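You operate a simulated robot arm through the tools that you are given. There is no shell and no other tool. Be economical: measure what you need, move in short steps, check, and stop when the job is done.

Carry out the task below with a simulated two-armed robot. There is one attempt and no reset: what you move stays moved.

Task
Put the blue block on the green-tipped board. Then push the drawer of the padded bench shut. Then take the green strap roll and leave it on the cooling rack. Then take the lid off the teal tin and lay it down on the top of the steel bench. Then put the small yellow-tipped bow on the shelf under the steel bench. Then press the marker button two times. Then put three of the white pegs from the top of the marking bench on the top of the joining bench. The order counts.
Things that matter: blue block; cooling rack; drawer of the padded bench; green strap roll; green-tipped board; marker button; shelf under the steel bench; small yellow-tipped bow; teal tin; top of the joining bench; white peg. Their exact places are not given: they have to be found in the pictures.

It is judged by the outcome, as a careful person would: the job done as asked, and still so three seconds after it is handed in. It fails if anything else is knocked over, pushed out of place, dropped, spilled or broken. Lids that push on must go on centred and level and be pressed home; caps that screw on are set level and turned clockwise until they are tight.

Robot
Two 7-joint arms with fingered hands on one trunk, on a base that drives. Base frame: it is fixed to the floor where the robot stands at the start and does not move with it; the origin is under the middle of the robot, x ahead of it, y to its left, z up; the surface under the hand at the start is at about z = 0.867. Units: m, degrees, N and s.
The left shoulder is at the start at [0.103, 0.17, 1.135], the right one opposite. With the tool pointing down near the work surface each hand reaches from about 0.36 to 0.8 m from the robot's upright axis, wherever it stands, measured 20 degrees to its own side. Places, roughly: blue block (5x5x4 cm) [0.6, 0.1, 0.9]; cooling rack [0.5, -4.5, 0.9]; drawer of the padded bench [-1, -3, 0.6]; green strap roll (7x7x4 cm) [-1.1, -5, 0.9]; green-tipped board (26x6x3 cm) [-1.2, 1.9, 0.9]; marker button [0.5, -1, 0.9]; shelf under the steel bench [-0.6, -5.1, 0.4]; small yellow-tipped bow (17x13x2 cm) [0.8, -1.6, 0.9]; teal tin [-1, -5, 1]; top of the joining bench [0.7, 0.8, 0.9]; white peg (3x3x7 cm) [0.5, -1.2, 0.9]. Payload 4 kg a hand.
Tool frame (each hand has its own): the origin (TCP) lies between the finger pads and is the grasp point; the fingertips stand 0.026 m ahead of it; z points along the fingers, y is the line along which they close. Largest opening 0.132 m; the body of the gripper starts 0.073 m behind the TCP. The gripper is a hand of 4 fingers: y runs from the thumb to the fingers, the wrist lies at [0, 0, -0.224] in the tool frame.
Orientation is that of the tool frame in the base frame, as [roll, pitch, yaw] about the fixed x, y, z axes, in that order (R = Rz(yaw) Ry(pitch) Rx(roll)). With the fingers straight down and closing along the base's y, the tool's x points along the base's -x, its y along +y and its z along -z.

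Tools
- The arms move only by the tool move_arm. It takes "left_increments", "right_increments" or both (then of equal length, played together; a hand with none holds still); each is a list of rows, each an object of numbers (a shift or turn left out is 0): "x", "y", "z": the shift along the base's x, y, z in m; "ax", "ay", "az": the turn, a rotation vector about the base's x, y, z in degrees. In form: [{"x": .., "y": .., "z": .., "ax": .., "ay": .., "az": ..}, ...]. A call has 1 to 12 rows; each row shifts and turns the commanded pose from where the row before left it. Each row takes 0.2 s and may step no farther than 0.05 m and 8.6 degrees from the row before; otherwise, the whole call is refused. A pose out of reach is approached as far as the arm can. The call stops where the force on the tool passes 40 N (or 10 N more than at its start, if that is more) or the arm is blocked; 0.2 s more then pass. In this call time passes only in rows, and 0.2 s behind the last. The reply holds the time, the measured pose of the TCP, the force on the tool along the base axes, the opening and the grip force, in the units named above and with some noise, with the torque about the TCP (base axes, N m) and any sound that the robot's microphone picked up.
- Cameras (640 x 400 px; columns grow to the right, rows downward): "scene" is now at [0.214, -0.0258, 1.3176]; the picture's right is [-0.14, -0.99, 0.00], its down [-0.60, 0.09, -0.79] and it looks along [0.79, -0.11, -0.61] (base axes); focal length 214 px, centre (320, 200). "left" rides on the left gripper at [-0.073, 0.006, -0.094] in its tool frame; the picture's right is [-0.08, -1.00, 0.00], its down [0.78, -0.06, -0.62] and it looks along [0.61, -0.05, 0.79] (tool axes); focal length 230 px, centre (320, 200). "right" rides on the right gripper at [0.073, 0.006, -0.094] in its tool frame; the picture's right is [-0.08, 1.00, 0.00], its down [-0.78, -0.06, -0.62] and it looks along [-0.61, -0.05, 0.79] (tool axes); focal length 230 px, centre (320, 200).
- grab_frame(camera): a new picture of that camera. No time passes.
- raise_lower(by): slides the trunk up (or, below 0, down) by that many m; the arms and the scene camera ride with it, the base frame stays. It gives what a move gives, with no picture.
- drive_base(legs): drives the robot by 1 to 6 legs, each [ahead, left, turn to the left] in m, m and degrees, along the robot's own axes; the way and the turn of a leg run together, so that a leg with both is an arc; at most 1.5 m and 180 degrees a leg. The arms and the cameras ride along, it lands a little off, and it stops where it bumps. It gives what a move gives.
- move_fingers(finger1, finger2, finger3, thumb_bend, hand): sets how far each is bent, from 0 (flat) to 1 (curled in); at 0.3 the hand is open as for a grip, at 0.7 the pads meet at the TCP. One left out holds its place. A second passes; each finger stops where it meets its share of the squeeze, and holds until it gets a number again. It is the only way to open and close the hand. It gives what a move gives, with no picture; readings hold the bend of each and the force on the fingers (four entries, about 0 where the hand has none), thumb and palm.
- turn_head(pan, tilt): turns the head with the scene camera to pan (to the left, within 80 degrees either way) and tilt (down, from -29 to 69), counted from straight ahead of the robot. It gives what a move gives.
- probe_pixels(camera, pixels): for up to 12 pixels [column, row] of the newest picture of that camera ("zoom" is the newest enlarged one), the place [x, y, z] in the base frame of the surface seen there, good to about 0.003 m, but the place of the scene camera against the robot may be out by one fixed shift of up to 0.025 m in any direction. No time passes.
- close_up(camera, box): a new picture of the part [left, top, right, bottom] of that camera's present view, enlarged. No time passes.
- close_job(): hands the job in; it is judged then, once.

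Go step by step. Measure first, check grasps and placings, and put right what went wrong. The budget is 145 turns and 198 pictures, counting those below and the enlarged ones. Unless the task says otherwise, let go and move clear before handing in.

The tools are called after "Emit:" as a command line: name --argument value ..., lists and objects as JSON in quotes. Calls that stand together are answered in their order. move_arm: Moves the arms, as the interface text tells. Its arguments: {"type":"object","properties":{"left_increments":{"type":"array","items":{"type":"object","properties":{"x":{"type":"number"},"y":{"type":"number"},"z":{"type":"number"},"ax":{"type":"number"},"ay":{"type":"number"},"az":{"type":"number"}}}},"right_increments":{"type":"array","items":{"type":"object","properties":{"x":{"type":"number"},"y":{"type":"number"},"z":{"type":"number"},"ax":{"type":"number"},"ay":{"type":"number"},"az":{"type":"number"}}}}},"required":[]} The other tools are called the same way: raise_lower (by) slides the trunk up or down; move_fingers (finger1, finger2, finger3, thumb_bend, hand) moves the fingers one by one; drive_base (legs) drives the base; turn_head (pan, tilt) turns the head that bears the scene camera; grab_frame (camera) takes a picture; probe_pixels (camera, pixels) gives the place of the surface under pixels of a picture; close_up (camera, box) takes an enlarged picture of a part of a camera's view; close_job () hands the job in.

At the start:

```text
clock: 0.0
left_position: [0.4606, 0.0078, 1.2109]
left_ee_rot: [180.0, 0.1, -180.0]
left_contact_force: [0.1, 0.4, 0.1]
left_ft_torque: [0.02, -0.01, 0.01]
left_grip_width: 0.1318
left_finger_force: 0.0
left_shape: jaw
left_bend: [0.3, 0.3, 0.3, 0.3]
left_finger forces: [0.0, 0.1, 0.0, 0.0, 0.0, 0.0]
right_position: [0.4992, -0.3779, 1.1887]
right_ee_rot: [-180.0, 0.0, -179.9]
right_contact_force: [0.2, -0.1, 0.0]
right_ft_torque: [0.0, -0.01, 0.01]
right_grip_width: 0.1318
right_finger_force: 0.0
right_shape: jaw
right_bend: [0.3, 0.3, 0.3, 0.3]
right_finger forces: [0.0, 0.1, 0.1, 0.0, 0.0, 0.0]
trunk travel left (down, up): [-0.15, 0.201]
robot x, y, heading: [-0.0027, 0.0014, 0.5]
head pan, tilt: [-8.1, 37.4]
```

scene: 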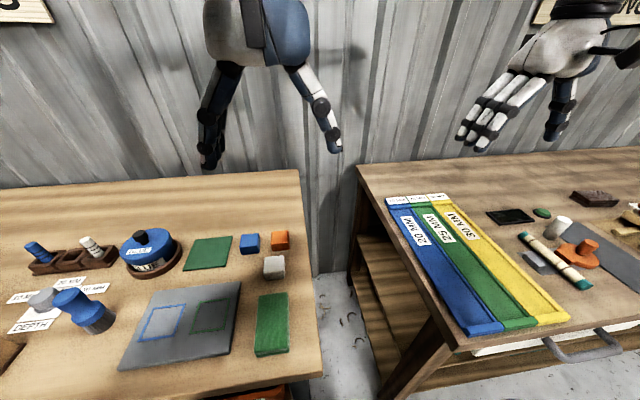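
right: 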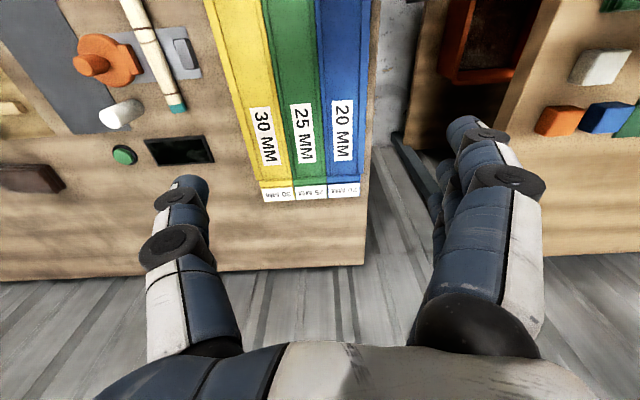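
left: 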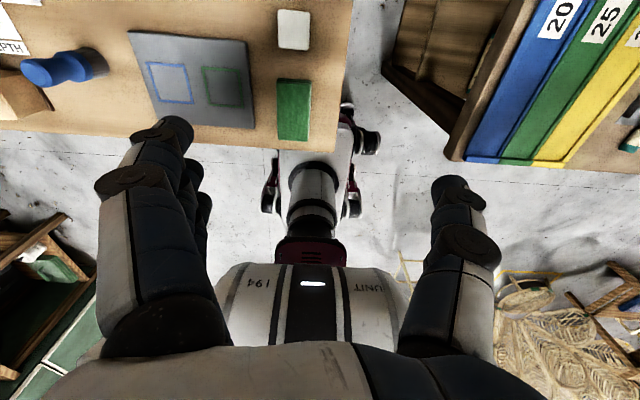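

The scene picture shows a blue block near (250,242) next to an orange one (280,240) and a white one (274,267). I probe these first.

Emit:
probe_pixels --camera "scene" --pixels '[[250, 238], [250, 250], [280, 237], [274, 262], [208, 253], [270, 320], [150, 240], [200, 310], [300, 250], [541, 212], [558, 227], [550, 250]]'

Emit:
close_up --camera "scene" --box '[160, 200, 340, 313]'

Emit:
probe_pixels --camera "left" --pixels '[[294, 30], [295, 105], [70, 68], [200, 80]]'

Emit:
probe_pixels --camera "right" --pixels '[[562, 120], [605, 115], [605, 65], [122, 155], [120, 110]]'

```text
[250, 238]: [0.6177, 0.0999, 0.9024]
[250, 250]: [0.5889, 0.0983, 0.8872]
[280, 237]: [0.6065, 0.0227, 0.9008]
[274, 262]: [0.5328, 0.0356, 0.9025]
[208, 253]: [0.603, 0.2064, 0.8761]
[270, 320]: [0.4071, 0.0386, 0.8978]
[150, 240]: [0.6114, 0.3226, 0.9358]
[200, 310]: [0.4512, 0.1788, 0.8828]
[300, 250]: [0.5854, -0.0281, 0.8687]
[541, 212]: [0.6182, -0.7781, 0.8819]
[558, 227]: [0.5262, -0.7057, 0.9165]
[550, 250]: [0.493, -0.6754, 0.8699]
```

```text
3.54 times, centred on (250, 256) of scene
```

zoom: 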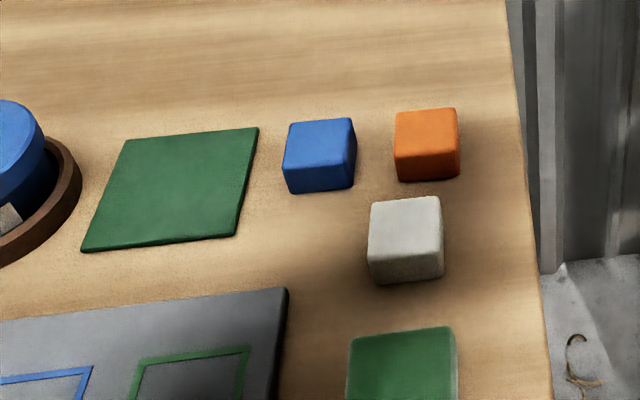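

```text
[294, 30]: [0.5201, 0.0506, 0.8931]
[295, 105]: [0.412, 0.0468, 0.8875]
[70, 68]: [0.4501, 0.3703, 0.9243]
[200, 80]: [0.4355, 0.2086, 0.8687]
```

```text
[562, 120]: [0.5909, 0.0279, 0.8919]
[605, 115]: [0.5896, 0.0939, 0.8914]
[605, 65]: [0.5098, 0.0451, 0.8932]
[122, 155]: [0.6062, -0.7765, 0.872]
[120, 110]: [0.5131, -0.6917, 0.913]
```

The blue block is around [0.6,0.1]. I move the left hand above it and turn it so that it closes along x, with the thumb in front and the fingers behind, because the orange block is close beside it.

Emit:
move_arm --left_increments '[{"x": 0.012, "y": 0.009, "az": -8.2}, {"x": 0.012, "y": 0.009, "az": -8.2}, {"x": 0.012, "y": 0.009, "az": -8.2}, {"x": 0.012, "y": 0.009, "az": -8.2}, {"x": 0.012, "y": 0.009, "az": -8.2}, {"x": 0.012, "y": 0.009, "az": -8.2}, {"x": 0.012, "y": 0.009, "az": -8.2}, {"x": 0.012, "y": 0.009, "az": -8.2}, {"x": 0.012, "y": 0.009, "az": -8.2}, {"x": 0.012, "y": 0.009, "az": -8.2}, {"x": 0.012, "y": 0.009, "az": -8.0}]'

Emit:
grab_frame --camera "left"

Emit:
grab_frame --camera "scene"

```text
clock: 2.4
left_position: [0.5935, 0.1063, 1.2106]
left_ee_rot: [-180.0, 0.0, 90.0]
left_contact_force: [0.2, 0.9, 0.8]
left_ft_torque: [0.02, 0.01, 0.04]
left_grip_width: 0.1318
left_finger_force: 0.1
left_shape: jaw
left_bend: [0.3, 0.3, 0.3, 0.3]
left_finger forces: [0.0, 0.0, 0.0, 0.1, 0.1, 0.1]
right_position: [0.5002, -0.3756, 1.1879]
right_ee_rot: [180.0, 0.1, 179.9]
right_contact_force: [0.2, 0.4, 0.3]
right_ft_torque: [-0.02, -0.01, 0.0]
right_grip_width: 0.1318
right_finger_force: 0.1
right_shape: jaw
right_bend: [0.3, 0.3, 0.3, 0.3]
right_finger forces: [0.0, 0.1, 0.0, 0.0, 0.0, 0.0]
trunk travel left (down, up): [-0.15, 0.201]
robot x, y, heading: [0.0014, -0.0004, 0.1]
head pan, tilt: [-8.1, 37.4]
```

```text
193 pictures are left
```

left: 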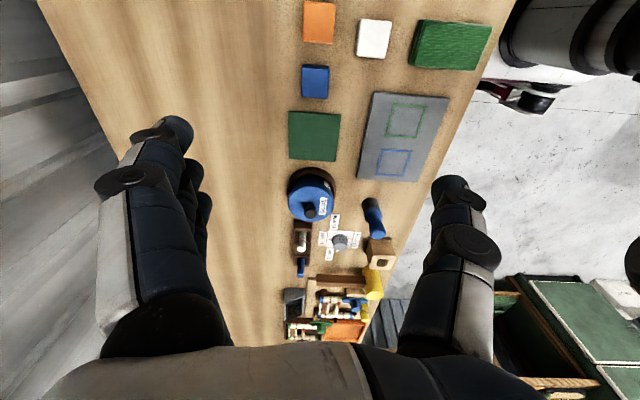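

```text
192 pictures are left
```

scene: 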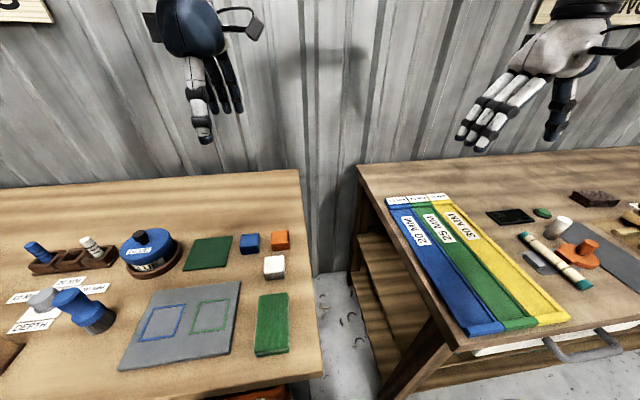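

In the left camera the blue block spans about (302-328, 65-97). I probe its edges.

Emit:
probe_pixels --camera "left" --pixels '[[304, 70], [326, 70], [305, 93], [326, 93], [315, 80], [318, 30], [373, 50], [357, 50], [314, 112], [315, 60]]'

```text
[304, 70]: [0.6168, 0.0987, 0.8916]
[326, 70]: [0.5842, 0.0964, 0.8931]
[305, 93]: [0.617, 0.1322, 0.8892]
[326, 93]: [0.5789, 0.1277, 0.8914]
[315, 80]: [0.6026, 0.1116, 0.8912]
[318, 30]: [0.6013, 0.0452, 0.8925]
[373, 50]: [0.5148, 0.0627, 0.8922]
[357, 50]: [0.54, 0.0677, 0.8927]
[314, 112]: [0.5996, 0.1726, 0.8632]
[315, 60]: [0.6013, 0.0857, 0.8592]
```

The block centre is about (0.60,0.113) with its top near 0.892. I descend to TCP z≈0.93 and check.

Emit:
move_arm --left_increments '[{"x": 0.003, "y": 0.003, "z": -0.05}, {"x": 0.003, "y": 0.003, "z": -0.05}, {"z": -0.05}, {"z": -0.05}, {"z": -0.04}, {"z": -0.03}]'

Emit:
grab_frame --camera "left"

Emit:
grab_frame --camera "scene"

```text
refused: row 1 steps farther than a row can; nothing moved
```

```text
191 pictures are left
```

left: 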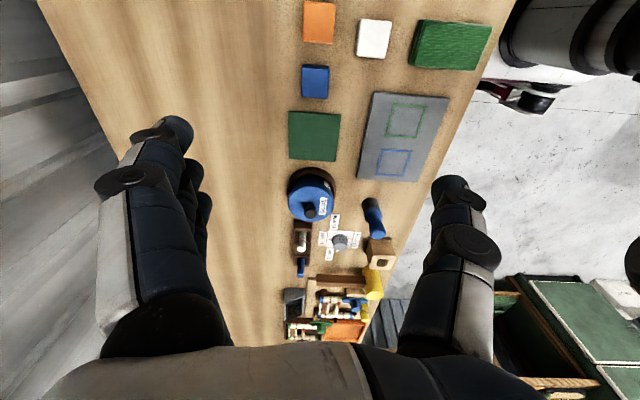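

```text
190 pictures are left
```

scene: 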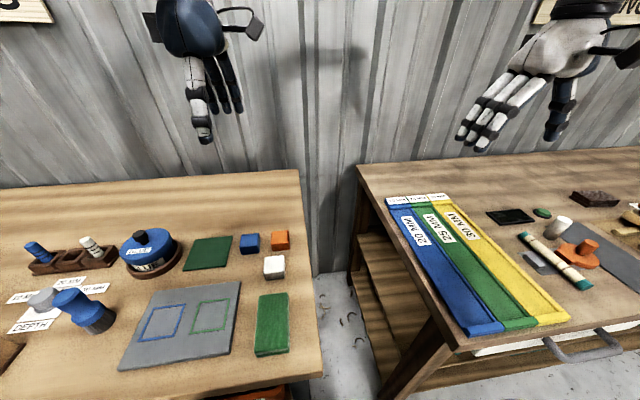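

The step limit counts the full vector, so nothing moved. I use smaller steps.

Emit:
move_arm --left_increments '[{"x": 0.003, "y": 0.003, "z": -0.045}, {"x": 0.003, "y": 0.003, "z": -0.045}, {"z": -0.048}, {"z": -0.048}, {"z": -0.048}, {"z": -0.036}]'

Emit:
grab_frame --camera "left"

Emit:
grab_frame --camera "scene"

```text
clock: 3.8
left_position: [0.5994, 0.1145, 0.9387]
left_ee_rot: [-180.0, 0.0, 90.0]
left_contact_force: [-0.2, -0.3, -0.9]
left_ft_torque: [-0.02, 0.03, 0.0]
left_grip_width: 0.1319
left_finger_force: 0.0
left_shape: jaw
left_bend: [0.3, 0.3, 0.3, 0.3]
left_finger forces: [0.0, 0.0, 0.1, 0.1, 0.0, 0.0]
right_position: [0.5014, -0.3765, 1.1883]
right_ee_rot: [-180.0, 0.0, -180.0]
right_contact_force: [-0.1, -0.1, -0.2]
right_ft_torque: [-0.02, 0.0, 0.01]
right_grip_width: 0.1318
right_finger_force: 0.1
right_shape: jaw
right_bend: [0.3, 0.3, 0.3, 0.3]
right_finger forces: [0.0, 0.0, 0.0, 0.1, 0.0, 0.1]
trunk travel left (down, up): [-0.15, 0.201]
robot x, y, heading: [0.0025, -0.0004, -0.1]
head pan, tilt: [-8.1, 37.4]
```

```text
189 pictures are left
```

left: 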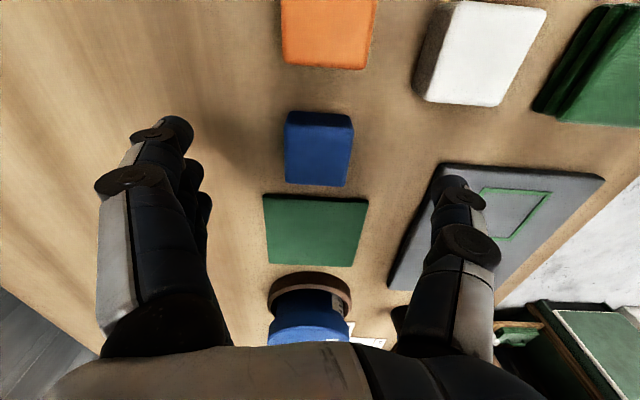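

```text
188 pictures are left
```

scene: 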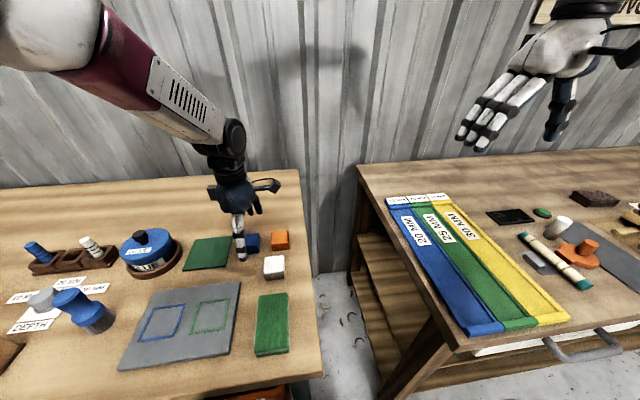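

The thumb may come down on the corner of the grey plate, so I probe the block and the plate corner at close range. I also bend the fingers in partly.

Emit:
probe_pixels --camera "left" --pixels '[[290, 115], [350, 120], [290, 155], [345, 155], [318, 135], [440, 168], [425, 200], [320, 200], [385, 150]]'

Emit:
move_fingers --hand "left" --finger1 0.45 --finger2 0.45 --finger3 0.45 --thumb_bend 0.45

Emit:
grab_frame --camera "left"

```text
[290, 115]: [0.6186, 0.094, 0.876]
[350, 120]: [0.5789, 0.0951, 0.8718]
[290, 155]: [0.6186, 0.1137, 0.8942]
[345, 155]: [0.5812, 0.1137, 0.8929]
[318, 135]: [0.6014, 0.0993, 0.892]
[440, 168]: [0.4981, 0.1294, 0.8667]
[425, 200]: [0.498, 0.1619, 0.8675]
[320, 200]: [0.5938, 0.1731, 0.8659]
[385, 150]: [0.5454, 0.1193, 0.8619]
```

```text
clock: 4.8
left_position: [0.5981, 0.1132, 0.94]
left_ee_rot: [-180.0, 0.1, 90.0]
left_contact_force: [0.0, 0.0, -0.2]
left_ft_torque: [-0.02, -0.03, -0.02]
left_grip_width: 0.088
left_finger_force: 0.0
left_shape: fingers
left_bend: [0.45, 0.45, 0.45, 0.45]
left_finger forces: [0.0, 0.1, 0.0, 0.0, 0.0, 0.0]
right_position: [0.4983, -0.3777, 1.1894]
right_ee_rot: [-180.0, 0.0, 180.0]
right_contact_force: [-0.2, 0.1, 0.7]
right_ft_torque: [0.01, 0.01, 0.01]
right_grip_width: 0.1317
right_finger_force: 0.1
right_shape: jaw
right_bend: [0.3, 0.3, 0.3, 0.3]
right_finger forces: [0.0, 0.1, 0.0, 0.0, 0.0, 0.0]
trunk travel left (down, up): [-0.15, 0.201]
robot x, y, heading: [0.0023, 0.0002, 0.1]
head pan, tilt: [-8.1, 37.4]
```

```text
187 pictures are left
```

left: 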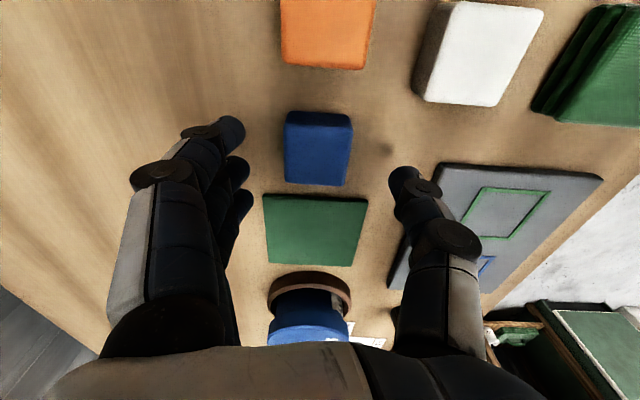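

The opening is 0.088 and clear of the plate, so I descend to TCP z≈0.897 and close.

Emit:
move_arm --left_increments '[{"z": -0.022}, {"z": -0.021}]'

Emit:
move_fingers --hand "left" --finger1 0.7 --finger2 0.7 --finger3 0.7 --thumb_bend 0.7

Emit:
grab_frame --camera "left"

```text
clock: 5.4
left_position: [0.5979, 0.1122, 0.8955]
left_ee_rot: [-179.8, 0.0, 90.0]
left_contact_force: [0.1, 0.2, 0.6]
left_ft_torque: [0.03, 0.01, 0.05]
left_grip_width: 0.0878
left_finger_force: 0.0
left_shape: fingers
left_bend: [0.45, 0.45, 0.45, 0.45]
left_finger forces: [0.1, 0.0, 0.0, 0.1, 0.1, 0.1]
right_position: [0.5003, -0.3772, 1.1887]
right_ee_rot: [-179.9, 0.0, -180.0]
right_contact_force: [0.5, 1.0, -0.3]
right_ft_torque: [0.01, -0.05, 0.0]
right_grip_width: 0.1319
right_finger_force: 0.0
right_shape: jaw
right_bend: [0.3, 0.3, 0.3, 0.3]
right_finger forces: [0.0, 0.1, 0.0, 0.0, 0.1, 0.0]
trunk travel left (down, up): [-0.15, 0.201]
robot x, y, heading: [0.0015, 0.0008, -0.1]
head pan, tilt: [-8.1, 37.4]
```

```text
clock: 6.4
left_position: [0.599, 0.1133, 0.8972]
left_ee_rot: [-180.0, -0.1, 90.0]
left_contact_force: [0.5, -0.1, -0.6]
left_ft_torque: [0.02, -0.02, -0.01]
left_grip_width: 0.0469
left_finger_force: 20.4
left_shape: fingers
left_bend: [0.61, 0.61, 0.61, 0.61]
left_finger forces: [6.5, 7.2, 6.9, 0.0, 21.0, 0.0]
right_position: [0.5002, -0.3773, 1.1898]
right_ee_rot: [-180.0, 0.1, 180.0]
right_contact_force: [-0.7, 0.7, 1.0]
right_ft_torque: [0.0, 0.01, -0.01]
right_grip_width: 0.132
right_finger_force: 0.1
right_shape: jaw
right_bend: [0.3, 0.3, 0.3, 0.3]
right_finger forces: [0.1, 0.0, 0.1, 0.0, 0.0, 0.0]
trunk travel left (down, up): [-0.15, 0.201]
robot x, y, heading: [0.0021, 0.0002, 0.0]
head pan, tilt: [-8.1, 37.4]
```

```text
186 pictures are left
```

left: 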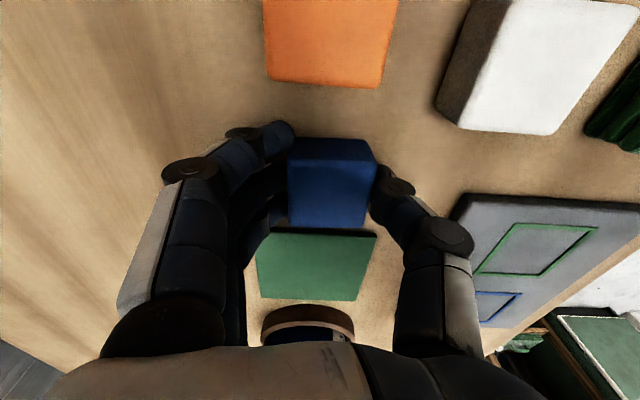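

Gripped at width 0.047 with 20 N. I lift straight up, then look left for the board.

Emit:
move_arm --left_increments '[{"z": 0.03}, {"z": 0.045}, {"z": 0.048}, {"z": 0.048}, {"z": 0.048}, {"x": -0.03, "z": 0.035}, {"x": -0.045}, {"x": -0.045}]'

Emit:
turn_head --pan 80 --tilt 20

Emit:
grab_frame --camera "scene"

Emit:
grab_frame --camera "left"

```text
clock: 8.2
left_position: [0.4766, 0.113, 1.153]
left_ee_rot: [179.7, 0.0, 90.0]
left_contact_force: [0.1, 0.0, -0.3]
left_ft_torque: [-0.04, -0.04, 0.04]
left_grip_width: 0.0467
left_finger_force: 20.3
left_shape: fingers
left_bend: [0.61, 0.61, 0.61, 0.61]
left_finger forces: [6.6, 7.2, 6.9, 0.0, 20.9, 0.0]
right_position: [0.499, -0.3767, 1.1901]
right_ee_rot: [180.0, 0.1, -180.0]
right_contact_force: [-0.4, -0.1, 1.0]
right_ft_torque: [0.03, 0.0, 0.03]
right_grip_width: 0.1317
right_finger_force: 0.2
right_shape: jaw
right_bend: [0.3, 0.3, 0.3, 0.3]
right_finger forces: [0.0, 0.0, 0.0, 0.0, 0.1, 0.0]
trunk travel left (down, up): [-0.15, 0.201]
robot x, y, heading: [-0.0032, -0.0018, 0.1]
head pan, tilt: [-8.1, 37.4]
```

```text
clock: 9.8
left_position: [0.4785, 0.1134, 1.1523]
left_ee_rot: [-179.9, 0.0, 90.0]
left_contact_force: [0.3, -0.5, -0.2]
left_ft_torque: [0.01, 0.0, 0.02]
left_grip_width: 0.0466
left_finger_force: 20.8
left_shape: fingers
left_bend: [0.61, 0.61, 0.61, 0.61]
left_finger forces: [6.7, 7.2, 6.9, 0.1, 21.0, 0.0]
right_position: [0.4993, -0.3777, 1.1887]
right_ee_rot: [-180.0, 0.1, 180.0]
right_contact_force: [1.0, 0.2, 0.2]
right_ft_torque: [-0.01, -0.05, 0.0]
right_grip_width: 0.1319
right_finger_force: 0.1
right_shape: jaw
right_bend: [0.3, 0.3, 0.3, 0.3]
right_finger forces: [0.1, 0.0, 0.0, 0.1, 0.0, 0.0]
trunk travel left (down, up): [-0.15, 0.201]
robot x, y, heading: [-0.0007, 0.0019, 0.1]
head pan, tilt: [80.0, 20.0]
```

```text
185 pictures are left
```

scene: 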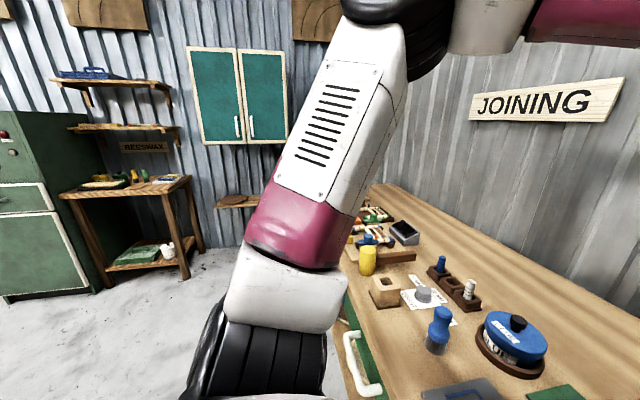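

```text
184 pictures are left
```

left: 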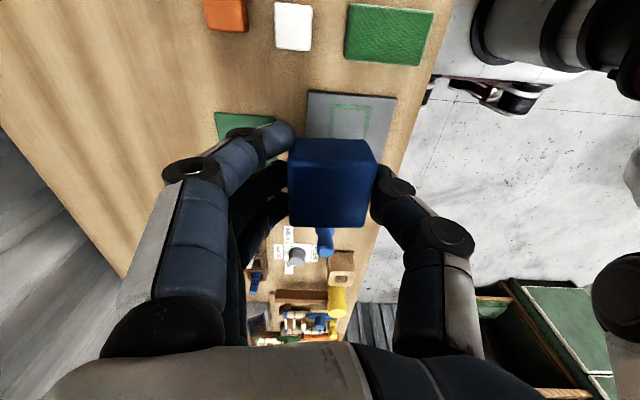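

The block is held. I probe the small waxing table at (130,190) and the surroundings.

Emit:
probe_pixels --camera "scene" --pixels '[[75, 192], [185, 178], [110, 184], [160, 180], [190, 270], [90, 290], [50, 215], [240, 200], [347, 340], [220, 300], [390, 190], [55, 130]]'

Emit:
close_up --camera "scene" --box '[40, 120, 240, 245]'

```text
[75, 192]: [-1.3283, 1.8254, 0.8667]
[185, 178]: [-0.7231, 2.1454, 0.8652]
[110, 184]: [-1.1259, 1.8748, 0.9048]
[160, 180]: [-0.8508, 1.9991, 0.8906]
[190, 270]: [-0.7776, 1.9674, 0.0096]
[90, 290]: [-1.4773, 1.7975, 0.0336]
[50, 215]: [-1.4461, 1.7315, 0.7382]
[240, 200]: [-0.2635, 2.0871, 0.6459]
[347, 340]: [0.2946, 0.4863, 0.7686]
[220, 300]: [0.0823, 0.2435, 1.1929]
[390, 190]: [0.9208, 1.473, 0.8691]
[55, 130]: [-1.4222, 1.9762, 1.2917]
```

```text
3.20 times, centred on (140, 182) of scene
```

zoom: 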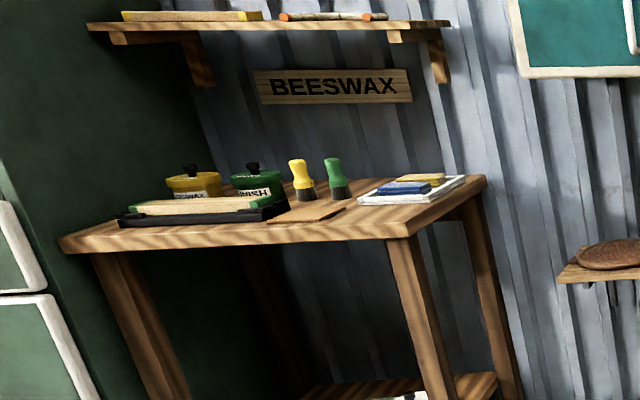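

The green-tipped board lies at about (-1.13,1.87,0.905) on the beeswax table. I back off, turn to face +y and look before driving on.

Emit:
drive_base --legs '[[-0.3, 0, 0], [0, 0, 90]]'

Emit:
turn_head --pan 45 --tilt 30

Emit:
grab_frame --camera "scene"

Emit:
turn_head --pan 0 --tilt 30

Emit:
grab_frame --camera "scene"

```text
clock: 15.7
left_position: [-0.4076, 0.4821, 1.152]
left_ee_rot: [-179.9, 0.0, 178.9]
left_contact_force: [0.1, 0.2, -0.3]
left_ft_torque: [-0.04, 0.0, -0.04]
left_grip_width: 0.0461
left_finger_force: 20.4
left_shape: fingers
left_bend: [0.62, 0.61, 0.61, 0.61]
left_finger forces: [6.7, 7.1, 6.8, 0.1, 20.5, 0.1]
right_position: [0.0839, 0.4915, 1.1896]
right_ee_rot: [179.8, 0.0, -91.1]
right_contact_force: [0.2, -0.3, -0.5]
right_ft_torque: [-0.01, 0.06, 0.04]
right_grip_width: 0.1319
right_finger_force: 0.1
right_shape: jaw
right_bend: [0.3, 0.3, 0.3, 0.3]
right_finger forces: [0.1, 0.1, 0.0, 0.1, 0.1, 0.1]
trunk travel left (down, up): [-0.15, 0.201]
robot x, y, heading: [-0.3021, -0.0014, 88.7]
head pan, tilt: [80.0, 20.0]
```

```text
clock: 16.7
left_position: [-0.4063, 0.48, 1.1516]
left_ee_rot: [-180.0, 0.0, 178.7]
left_contact_force: [0.1, 0.5, -1.7]
left_ft_torque: [-0.03, 0.04, 0.01]
left_grip_width: 0.0461
left_finger_force: 20.2
left_shape: fingers
left_bend: [0.62, 0.61, 0.61, 0.61]
left_finger forces: [6.7, 7.1, 6.9, 0.1, 20.6, 0.0]
right_position: [0.0838, 0.4911, 1.1887]
right_ee_rot: [-180.0, 0.0, -91.2]
right_contact_force: [-0.2, -0.4, -0.1]
right_ft_torque: [-0.01, 0.01, 0.05]
right_grip_width: 0.132
right_finger_force: 0.1
right_shape: jaw
right_bend: [0.3, 0.3, 0.3, 0.3]
right_finger forces: [0.0, 0.0, 0.0, 0.0, 0.0, 0.0]
trunk travel left (down, up): [-0.15, 0.201]
robot x, y, heading: [-0.3056, -0.0015, 88.7]
head pan, tilt: [45.0, 30.0]
```

```text
182 pictures are left
```

scene: 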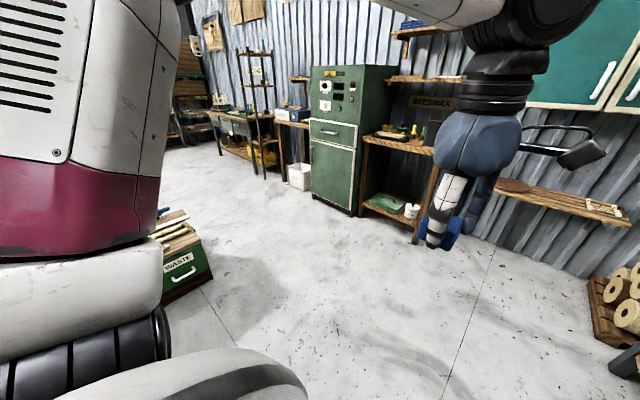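

```text
clock: 17.8
left_position: [-0.4062, 0.4808, 1.1505]
left_ee_rot: [180.0, 0.0, 178.7]
left_contact_force: [0.2, -0.3, -0.9]
left_ft_torque: [-0.01, 0.03, -0.01]
left_grip_width: 0.0465
left_finger_force: 20.6
left_shape: fingers
left_bend: [0.62, 0.61, 0.61, 0.61]
left_finger forces: [6.6, 7.1, 6.7, 0.0, 20.5, 0.1]
right_position: [0.0836, 0.4924, 1.1872]
right_ee_rot: [-179.9, 0.0, -91.2]
right_contact_force: [0.4, -0.3, 0.0]
right_ft_torque: [-0.02, 0.02, 0.0]
right_grip_width: 0.1318
right_finger_force: 0.0
right_shape: jaw
right_bend: [0.3, 0.3, 0.3, 0.3]
right_finger forces: [0.1, 0.0, 0.0, 0.0, 0.0, 0.1]
trunk travel left (down, up): [-0.15, 0.201]
robot x, y, heading: [-0.3039, 0.002, 88.7]
head pan, tilt: [0.0, 30.0]
```

```text
181 pictures are left
```

scene: 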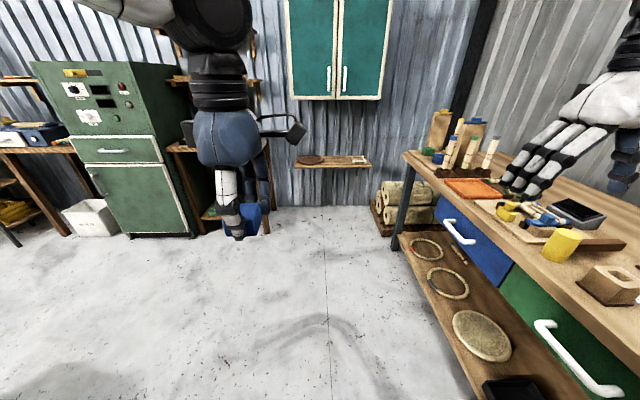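

The floor ahead is clear. I drive 1.2 m ahead and then 0.72 m left to stand in front of the beeswax table.

Emit:
drive_base --legs '[[1.15, 0, 1.3], [0, 0.74, 0]]'

Emit:
turn_head --pan 0 --tilt 45

Emit:
grab_frame --camera "scene"

Emit:
grab_frame --camera "left"

```text
clock: 30.1
left_position: [-1.1466, 1.6239, 1.1513]
left_ee_rot: [180.0, 0.1, -180.0]
left_contact_force: [-0.9, 0.5, -0.6]
left_ft_torque: [0.02, -0.02, -0.03]
left_grip_width: 0.0463
left_finger_force: 20.5
left_shape: fingers
left_bend: [0.62, 0.61, 0.61, 0.61]
left_finger forces: [6.7, 7.1, 6.8, 0.0, 20.7, 0.0]
right_position: [-0.6565, 1.6454, 1.1894]
right_ee_rot: [180.0, -0.2, -90.0]
right_contact_force: [0.2, -0.1, -0.4]
right_ft_torque: [0.02, -0.01, -0.01]
right_grip_width: 0.1319
right_finger_force: 0.0
right_shape: jaw
right_bend: [0.3, 0.3, 0.3, 0.3]
right_finger forces: [0.0, 0.0, 0.0, 0.0, 0.0, 0.1]
trunk travel left (down, up): [-0.15, 0.201]
robot x, y, heading: [-1.0332, 1.1452, 89.8]
head pan, tilt: [0.0, 30.0]
```

```text
clock: 30.9
left_position: [-1.1472, 1.6232, 1.1519]
left_ee_rot: [180.0, 0.0, -179.9]
left_contact_force: [-0.1, 0.1, 0.0]
left_ft_torque: [0.05, 0.0, 0.04]
left_grip_width: 0.0463
left_finger_force: 20.8
left_shape: fingers
left_bend: [0.62, 0.61, 0.61, 0.61]
left_finger forces: [6.7, 7.1, 6.8, 0.1, 20.4, 0.1]
right_position: [-0.6565, 1.6455, 1.1879]
right_ee_rot: [179.9, -0.1, -90.0]
right_contact_force: [-0.4, 0.5, 0.0]
right_ft_torque: [0.01, -0.01, 0.0]
right_grip_width: 0.1321
right_finger_force: 0.1
right_shape: jaw
right_bend: [0.3, 0.3, 0.3, 0.3]
right_finger forces: [0.1, 0.0, 0.1, 0.1, 0.0, 0.1]
trunk travel left (down, up): [-0.15, 0.201]
robot x, y, heading: [-1.0348, 1.1475, 90.0]
head pan, tilt: [0.0, 45.0]
```

```text
180 pictures are left
```

scene: 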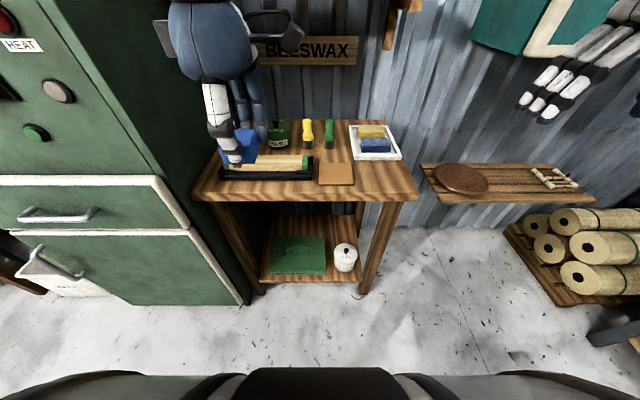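

```text
179 pictures are left
```

left: 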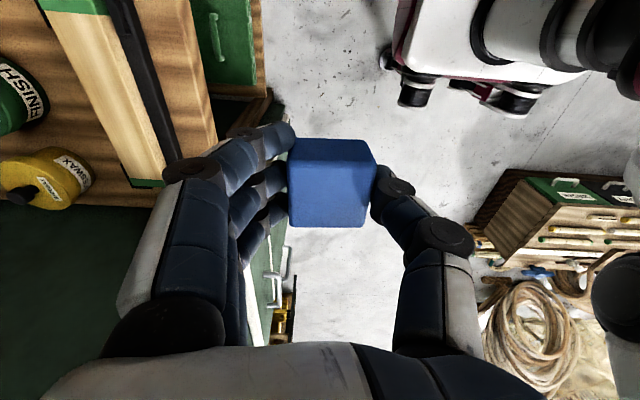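

The board (light wood with green ends) shows around (275,163) in the scene picture. I probe it with both cameras.

Emit:
probe_pixels --camera "scene" --pixels '[[280, 158], [260, 163], [295, 166], [306, 160], [280, 169], [270, 175], [335, 175], [300, 190]]'

Emit:
probe_pixels --camera "left" --pixels '[[120, 100], [100, 20], [110, 60], [85, 90], [140, 80], [150, 60], [190, 80], [150, 180], [60, 150]]'

Emit:
close_up --camera "scene" --box '[200, 110, 360, 210]'

```text
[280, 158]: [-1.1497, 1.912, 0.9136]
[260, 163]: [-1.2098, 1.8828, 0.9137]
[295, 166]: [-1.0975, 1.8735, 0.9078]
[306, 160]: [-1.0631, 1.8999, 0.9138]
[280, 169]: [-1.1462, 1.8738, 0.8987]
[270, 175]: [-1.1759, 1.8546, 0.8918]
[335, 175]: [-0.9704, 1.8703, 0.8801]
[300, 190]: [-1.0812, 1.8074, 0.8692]
```

```text
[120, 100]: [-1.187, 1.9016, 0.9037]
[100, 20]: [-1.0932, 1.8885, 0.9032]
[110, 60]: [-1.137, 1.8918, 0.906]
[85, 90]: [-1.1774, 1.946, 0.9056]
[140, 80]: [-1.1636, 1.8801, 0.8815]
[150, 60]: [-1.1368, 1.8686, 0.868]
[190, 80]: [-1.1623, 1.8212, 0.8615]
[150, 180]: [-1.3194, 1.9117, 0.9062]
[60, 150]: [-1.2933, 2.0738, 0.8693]
```

```text
4.00 times, centred on (280, 160) of scene
```

zoom: 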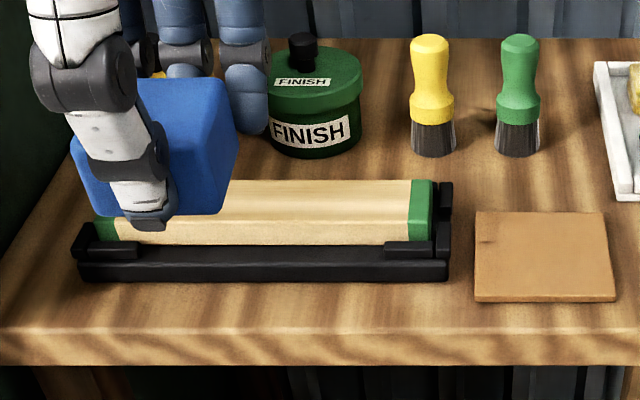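

The board's top is at z≈0.905, centred around (-1.18,1.915). A wall shelf hangs above, so I check its depth against the arm.

Emit:
turn_head --pan 0 --tilt 5

Emit:
grab_frame --camera "scene"

```text
clock: 32.0
left_position: [-1.1472, 1.6237, 1.1508]
left_ee_rot: [-180.0, 0.0, 179.9]
left_contact_force: [0.8, 0.0, -0.2]
left_ft_torque: [0.02, 0.04, 0.0]
left_grip_width: 0.0462
left_finger_force: 20.8
left_shape: fingers
left_bend: [0.62, 0.61, 0.61, 0.61]
left_finger forces: [6.8, 7.1, 6.8, 0.0, 20.5, 0.0]
right_position: [-0.6577, 1.6445, 1.1899]
right_ee_rot: [-180.0, 0.1, -90.0]
right_contact_force: [-0.1, -0.7, 0.3]
right_ft_torque: [0.03, 0.04, -0.03]
right_grip_width: 0.1318
right_finger_force: 0.0
right_shape: jaw
right_bend: [0.3, 0.3, 0.3, 0.3]
right_finger forces: [0.1, 0.0, 0.1, 0.1, 0.0, 0.0]
trunk travel left (down, up): [-0.15, 0.201]
robot x, y, heading: [-1.0352, 1.146, 90.0]
head pan, tilt: [0.0, 5.0]
```

```text
177 pictures are left
```

scene: 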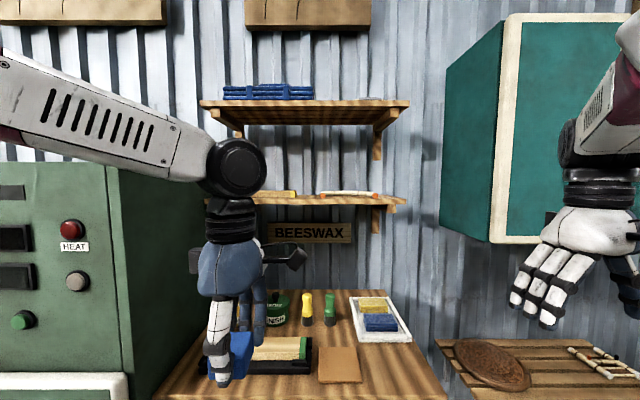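

Emit:
probe_pixels --camera "scene" --pixels '[[340, 202], [380, 202], [300, 204], [340, 108], [405, 105], [240, 165], [245, 160], [240, 270], [150, 215], [277, 318], [275, 298], [290, 60]]'

```text
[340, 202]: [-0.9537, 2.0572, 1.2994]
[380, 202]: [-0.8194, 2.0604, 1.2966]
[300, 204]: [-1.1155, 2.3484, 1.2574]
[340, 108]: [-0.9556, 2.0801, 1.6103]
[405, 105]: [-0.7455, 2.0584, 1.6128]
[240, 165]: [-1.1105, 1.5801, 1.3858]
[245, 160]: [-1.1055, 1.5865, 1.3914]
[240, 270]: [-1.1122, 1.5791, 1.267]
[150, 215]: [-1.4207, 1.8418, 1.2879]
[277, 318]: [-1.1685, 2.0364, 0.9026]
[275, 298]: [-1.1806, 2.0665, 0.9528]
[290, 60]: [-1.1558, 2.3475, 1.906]
```

The shelf front is at y≈2.06, so the arm has room. I drive 0.12 m closer, then move the block above the board.

Emit:
drive_base --legs '[[0.12, 0, 0]]'

Emit:
turn_head --pan 0 --tilt 40

Emit:
move_arm --left_increments '[{"x": -0.006, "y": 0.035}, {"x": -0.006, "y": 0.035}, {"x": -0.006, "y": 0.035}, {"x": -0.006, "y": 0.035}, {"y": 0.03, "z": -0.03}, {"z": -0.045}, {"z": -0.045}, {"z": -0.03}]'

Emit:
grab_frame --camera "left"

Emit:
grab_frame --camera "scene"

```text
clock: 33.2
left_position: [-1.1483, 1.7442, 1.1507]
left_ee_rot: [-179.9, 0.0, -180.0]
left_contact_force: [0.0, -0.7, -0.4]
left_ft_torque: [-0.01, 0.0, 0.01]
left_grip_width: 0.0464
left_finger_force: 20.7
left_shape: fingers
left_bend: [0.62, 0.61, 0.61, 0.61]
left_finger forces: [6.7, 7.1, 6.8, 0.1, 20.6, 0.0]
right_position: [-0.6559, 1.7644, 1.1891]
right_ee_rot: [-179.9, 0.0, -90.1]
right_contact_force: [0.1, 1.3, -0.8]
right_ft_torque: [-0.02, -0.02, 0.02]
right_grip_width: 0.132
right_finger_force: 0.0
right_shape: jaw
right_bend: [0.3, 0.3, 0.3, 0.3]
right_finger forces: [0.0, 0.1, 0.1, 0.0, 0.0, 0.1]
trunk travel left (down, up): [-0.15, 0.201]
robot x, y, heading: [-1.0348, 1.2641, 89.9]
head pan, tilt: [0.0, 5.0]
```

```text
clock: 34.2
left_position: [-1.1466, 1.7434, 1.1518]
left_ee_rot: [-180.0, -0.2, 180.0]
left_contact_force: [-0.4, -0.4, -1.1]
left_ft_torque: [0.01, 0.02, 0.03]
left_grip_width: 0.0463
left_finger_force: 20.3
left_shape: fingers
left_bend: [0.62, 0.61, 0.61, 0.61]
left_finger forces: [6.7, 7.2, 6.9, 0.0, 20.5, 0.1]
right_position: [-0.6569, 1.7649, 1.1886]
right_ee_rot: [180.0, 0.0, -89.9]
right_contact_force: [-0.2, 0.7, 0.1]
right_ft_torque: [0.0, -0.02, 0.0]
right_grip_width: 0.132
right_finger_force: 0.0
right_shape: jaw
right_bend: [0.3, 0.3, 0.3, 0.3]
right_finger forces: [0.0, 0.1, 0.1, 0.1, 0.0, 0.1]
trunk travel left (down, up): [-0.15, 0.201]
robot x, y, heading: [-1.0315, 1.2634, 90.1]
head pan, tilt: [0.0, 40.0]
```

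```text
clock: 36.0
left_position: [-1.1719, 1.9125, 1.0014]
left_ee_rot: [-180.0, 0.0, 179.9]
left_contact_force: [-0.6, 0.2, -0.7]
left_ft_torque: [0.03, -0.02, 0.0]
left_grip_width: 0.0459
left_finger_force: 20.5
left_shape: fingers
left_bend: [0.62, 0.61, 0.62, 0.61]
left_finger forces: [6.8, 7.2, 6.7, 0.0, 20.4, 0.0]
right_position: [-0.6568, 1.7645, 1.1896]
right_ee_rot: [180.0, 0.0, -90.0]
right_contact_force: [0.1, 0.0, 0.3]
right_ft_torque: [0.0, -0.01, 0.02]
right_grip_width: 0.132
right_finger_force: 0.1
right_shape: jaw
right_bend: [0.3, 0.3, 0.3, 0.3]
right_finger forces: [0.0, 0.0, 0.1, 0.0, 0.0, 0.0]
trunk travel left (down, up): [-0.15, 0.201]
robot x, y, heading: [-1.0334, 1.2638, 89.8]
head pan, tilt: [0.0, 40.0]
```

```text
176 pictures are left
```

left: 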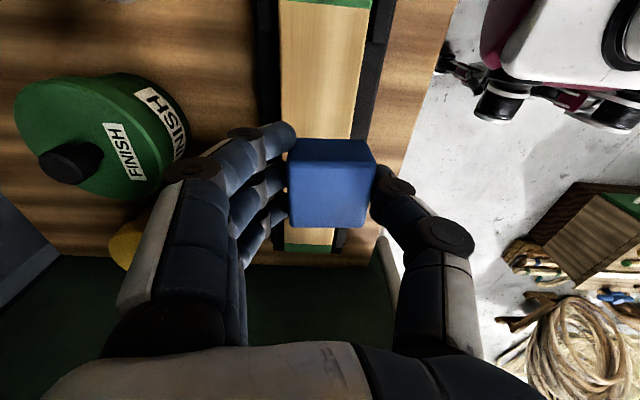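

```text
175 pictures are left
```

scene: 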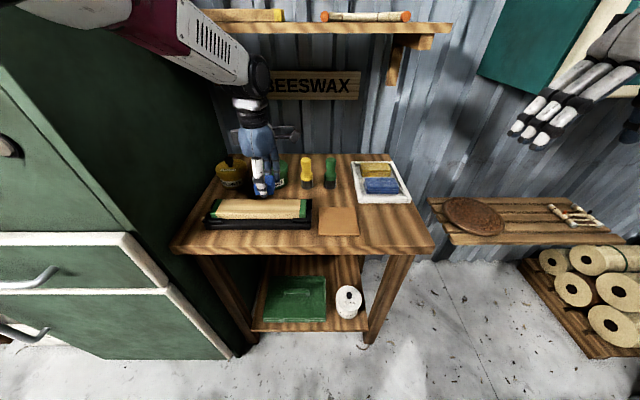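

The board runs under the block, in columns 281-358 at row 100. I probe its edges and the Finish tin.

Emit:
probe_pixels --camera "left" --pixels '[[284, 100], [355, 100], [320, 100], [320, 3], [310, 247], [267, 100], [370, 100], [150, 165], [185, 140], [60, 130]]'

```text
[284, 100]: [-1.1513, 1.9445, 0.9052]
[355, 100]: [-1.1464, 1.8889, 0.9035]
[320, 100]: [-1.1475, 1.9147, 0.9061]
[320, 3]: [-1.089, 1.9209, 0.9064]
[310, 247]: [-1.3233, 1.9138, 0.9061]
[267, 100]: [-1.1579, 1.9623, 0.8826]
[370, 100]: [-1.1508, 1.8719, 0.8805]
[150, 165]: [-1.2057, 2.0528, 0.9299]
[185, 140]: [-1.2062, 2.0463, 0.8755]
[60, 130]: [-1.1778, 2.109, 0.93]
```

The board centre is y≈1.917 and its top is 0.905. I lower the block onto it in small steps.

Emit:
move_arm --left_increments '[{"x": -0.015, "y": 0.003, "z": -0.03}, {"z": -0.02}, {"z": -0.007}, {"z": -0.003}]'

Emit:
grab_frame --camera "left"

Emit:
close_up --camera "scene" --box '[190, 140, 350, 240]'

```text
clock: 37.0
left_position: [-1.1862, 1.9162, 0.9418]
left_ee_rot: [180.0, -0.1, -179.9]
left_contact_force: [-1.2, 0.2, -0.9]
left_ft_torque: [0.0, -0.01, -0.01]
left_grip_width: 0.0459
left_finger_force: 20.5
left_shape: fingers
left_bend: [0.62, 0.61, 0.62, 0.61]
left_finger forces: [6.9, 7.3, 6.9, 0.1, 20.4, 0.0]
right_position: [-0.6577, 1.7638, 1.1898]
right_ee_rot: [180.0, -0.1, -90.0]
right_contact_force: [1.0, -0.3, -0.4]
right_ft_torque: [-0.01, -0.01, 0.03]
right_grip_width: 0.1319
right_finger_force: 0.1
right_shape: jaw
right_bend: [0.3, 0.3, 0.3, 0.3]
right_finger forces: [0.0, 0.1, 0.0, 0.0, 0.0, 0.0]
trunk travel left (down, up): [-0.15, 0.201]
robot x, y, heading: [-1.0352, 1.2628, 89.9]
head pan, tilt: [0.0, 40.0]
```

```text
174 pictures are left
```

left: 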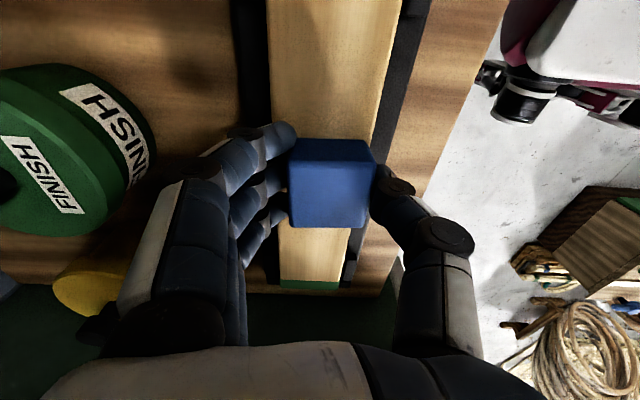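

```text
4.00 times, centred on (270, 190) of scene
```

zoom: 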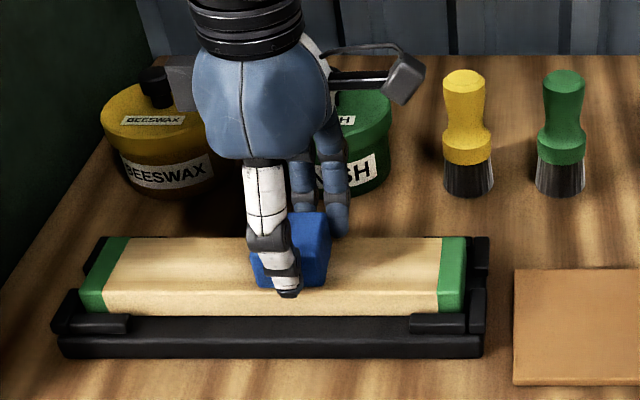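

No contact yet, so I continue in 2-3 mm steps.

Emit:
move_arm --left_increments '[{"z": -0.003}, {"z": -0.002}]'

```text
clock: 37.6
left_position: [-1.1865, 1.9168, 0.9401]
left_ee_rot: [179.7, 0.0, 180.0]
left_contact_force: [-0.1, 1.9, 16.5]
left_ft_torque: [-0.3, 0.01, -0.02]
left_grip_width: 0.0453
left_finger_force: 24.0
left_shape: fingers
left_bend: [0.62, 0.61, 0.62, 0.62]
left_finger forces: [7.6, 9.0, 8.6, 0.1, 22.6, 0.1]
right_position: [-0.6569, 1.7629, 1.1905]
right_ee_rot: [180.0, 0.1, -90.0]
right_contact_force: [-0.5, -0.2, 0.4]
right_ft_torque: [0.0, -0.02, -0.03]
right_grip_width: 0.1318
right_finger_force: 0.0
right_shape: jaw
right_bend: [0.3, 0.3, 0.3, 0.3]
right_finger forces: [0.1, 0.0, 0.0, 0.1, 0.0, 0.0]
trunk travel left (down, up): [-0.15, 0.201]
robot x, y, heading: [-1.0318, 1.262, 90.3]
head pan, tilt: [0.0, 40.0]
```

The force of 16.5 N shows contact. I back off 1.5 mm, open the fingers to 0.45, rise and check.

Emit:
move_arm --left_increments '[{"z": 0.002}]'

Emit:
move_fingers --hand "left" --finger1 0.48 --finger2 0.48 --finger3 0.48 --thumb_bend 0.48

Emit:
move_arm --left_increments '[{"z": 0.02}, {"z": 0.045}, {"z": 0.048}, {"z": 0.048}, {"y": -0.04, "z": 0.02}, {"y": -0.048}, {"y": -0.048}, {"y": -0.048}]'

Emit:
close_up --camera "scene" --box '[190, 140, 350, 240]'

```text
clock: 38.0
left_position: [-1.1862, 1.9159, 0.9391]
left_ee_rot: [179.9, -0.1, 180.0]
left_contact_force: [-3.4, 3.5, 14.7]
left_ft_torque: [-0.21, 0.08, -0.02]
left_grip_width: 0.0457
left_finger_force: 24.0
left_shape: fingers
left_bend: [0.62, 0.61, 0.62, 0.63]
left_finger forces: [7.7, 9.2, 8.5, 0.0, 21.9, 0.0]
right_position: [-0.6562, 1.7634, 1.19]
right_ee_rot: [179.9, 0.1, -90.0]
right_contact_force: [-1.0, 0.4, -0.5]
right_ft_torque: [0.02, 0.0, 0.0]
right_grip_width: 0.1321
right_finger_force: 0.1
right_shape: jaw
right_bend: [0.3, 0.3, 0.3, 0.3]
right_finger forces: [0.0, 0.0, 0.0, 0.0, 0.0, 0.1]
trunk travel left (down, up): [-0.15, 0.201]
robot x, y, heading: [-1.0361, 1.2636, 90.2]
head pan, tilt: [0.0, 40.0]
```

```text
clock: 39.0
left_position: [-1.1861, 1.9173, 0.9386]
left_ee_rot: [-179.9, 0.0, -180.0]
left_contact_force: [-0.1, 0.5, 0.5]
left_ft_torque: [0.0, -0.06, 0.03]
left_grip_width: 0.0764
left_finger_force: 0.0
left_shape: fingers
left_bend: [0.48, 0.48, 0.48, 0.48]
left_finger forces: [0.0, 0.1, 0.0, 0.0, 0.1, 0.1]
right_position: [-0.6574, 1.764, 1.1892]
right_ee_rot: [-180.0, -0.1, -90.0]
right_contact_force: [-0.2, 1.1, 0.6]
right_ft_torque: [-0.03, -0.03, 0.02]
right_grip_width: 0.1319
right_finger_force: 0.1
right_shape: jaw
right_bend: [0.3, 0.3, 0.3, 0.3]
right_finger forces: [0.0, 0.0, 0.0, 0.1, 0.1, 0.0]
trunk travel left (down, up): [-0.15, 0.201]
robot x, y, heading: [-1.035, 1.2659, 90.1]
head pan, tilt: [0.0, 40.0]
```

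```text
clock: 40.8
left_position: [-1.1857, 1.7311, 1.1208]
left_ee_rot: [179.8, 0.0, 179.9]
left_contact_force: [0.6, 0.4, 0.5]
left_ft_torque: [0.0, -0.01, -0.02]
left_grip_width: 0.0766
left_finger_force: 0.0
left_shape: fingers
left_bend: [0.48, 0.48, 0.48, 0.48]
left_finger forces: [0.1, 0.1, 0.1, 0.0, 0.0, 0.0]
right_position: [-0.6556, 1.7628, 1.1889]
right_ee_rot: [-179.9, 0.0, -90.0]
right_contact_force: [-0.7, -0.7, 0.8]
right_ft_torque: [0.04, -0.04, 0.02]
right_grip_width: 0.1322
right_finger_force: 0.1
right_shape: jaw
right_bend: [0.3, 0.3, 0.3, 0.3]
right_finger forces: [0.0, 0.1, 0.1, 0.0, 0.1, 0.0]
trunk travel left (down, up): [-0.15, 0.201]
robot x, y, heading: [-1.0363, 1.264, 89.7]
head pan, tilt: [0.0, 40.0]
```

```text
4.00 times, centred on (270, 190) of scene
```

zoom: 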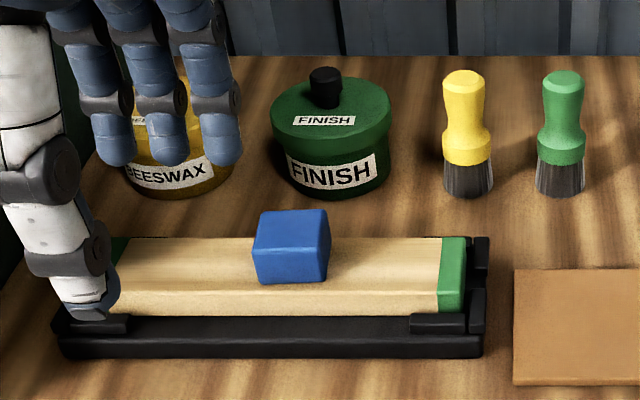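

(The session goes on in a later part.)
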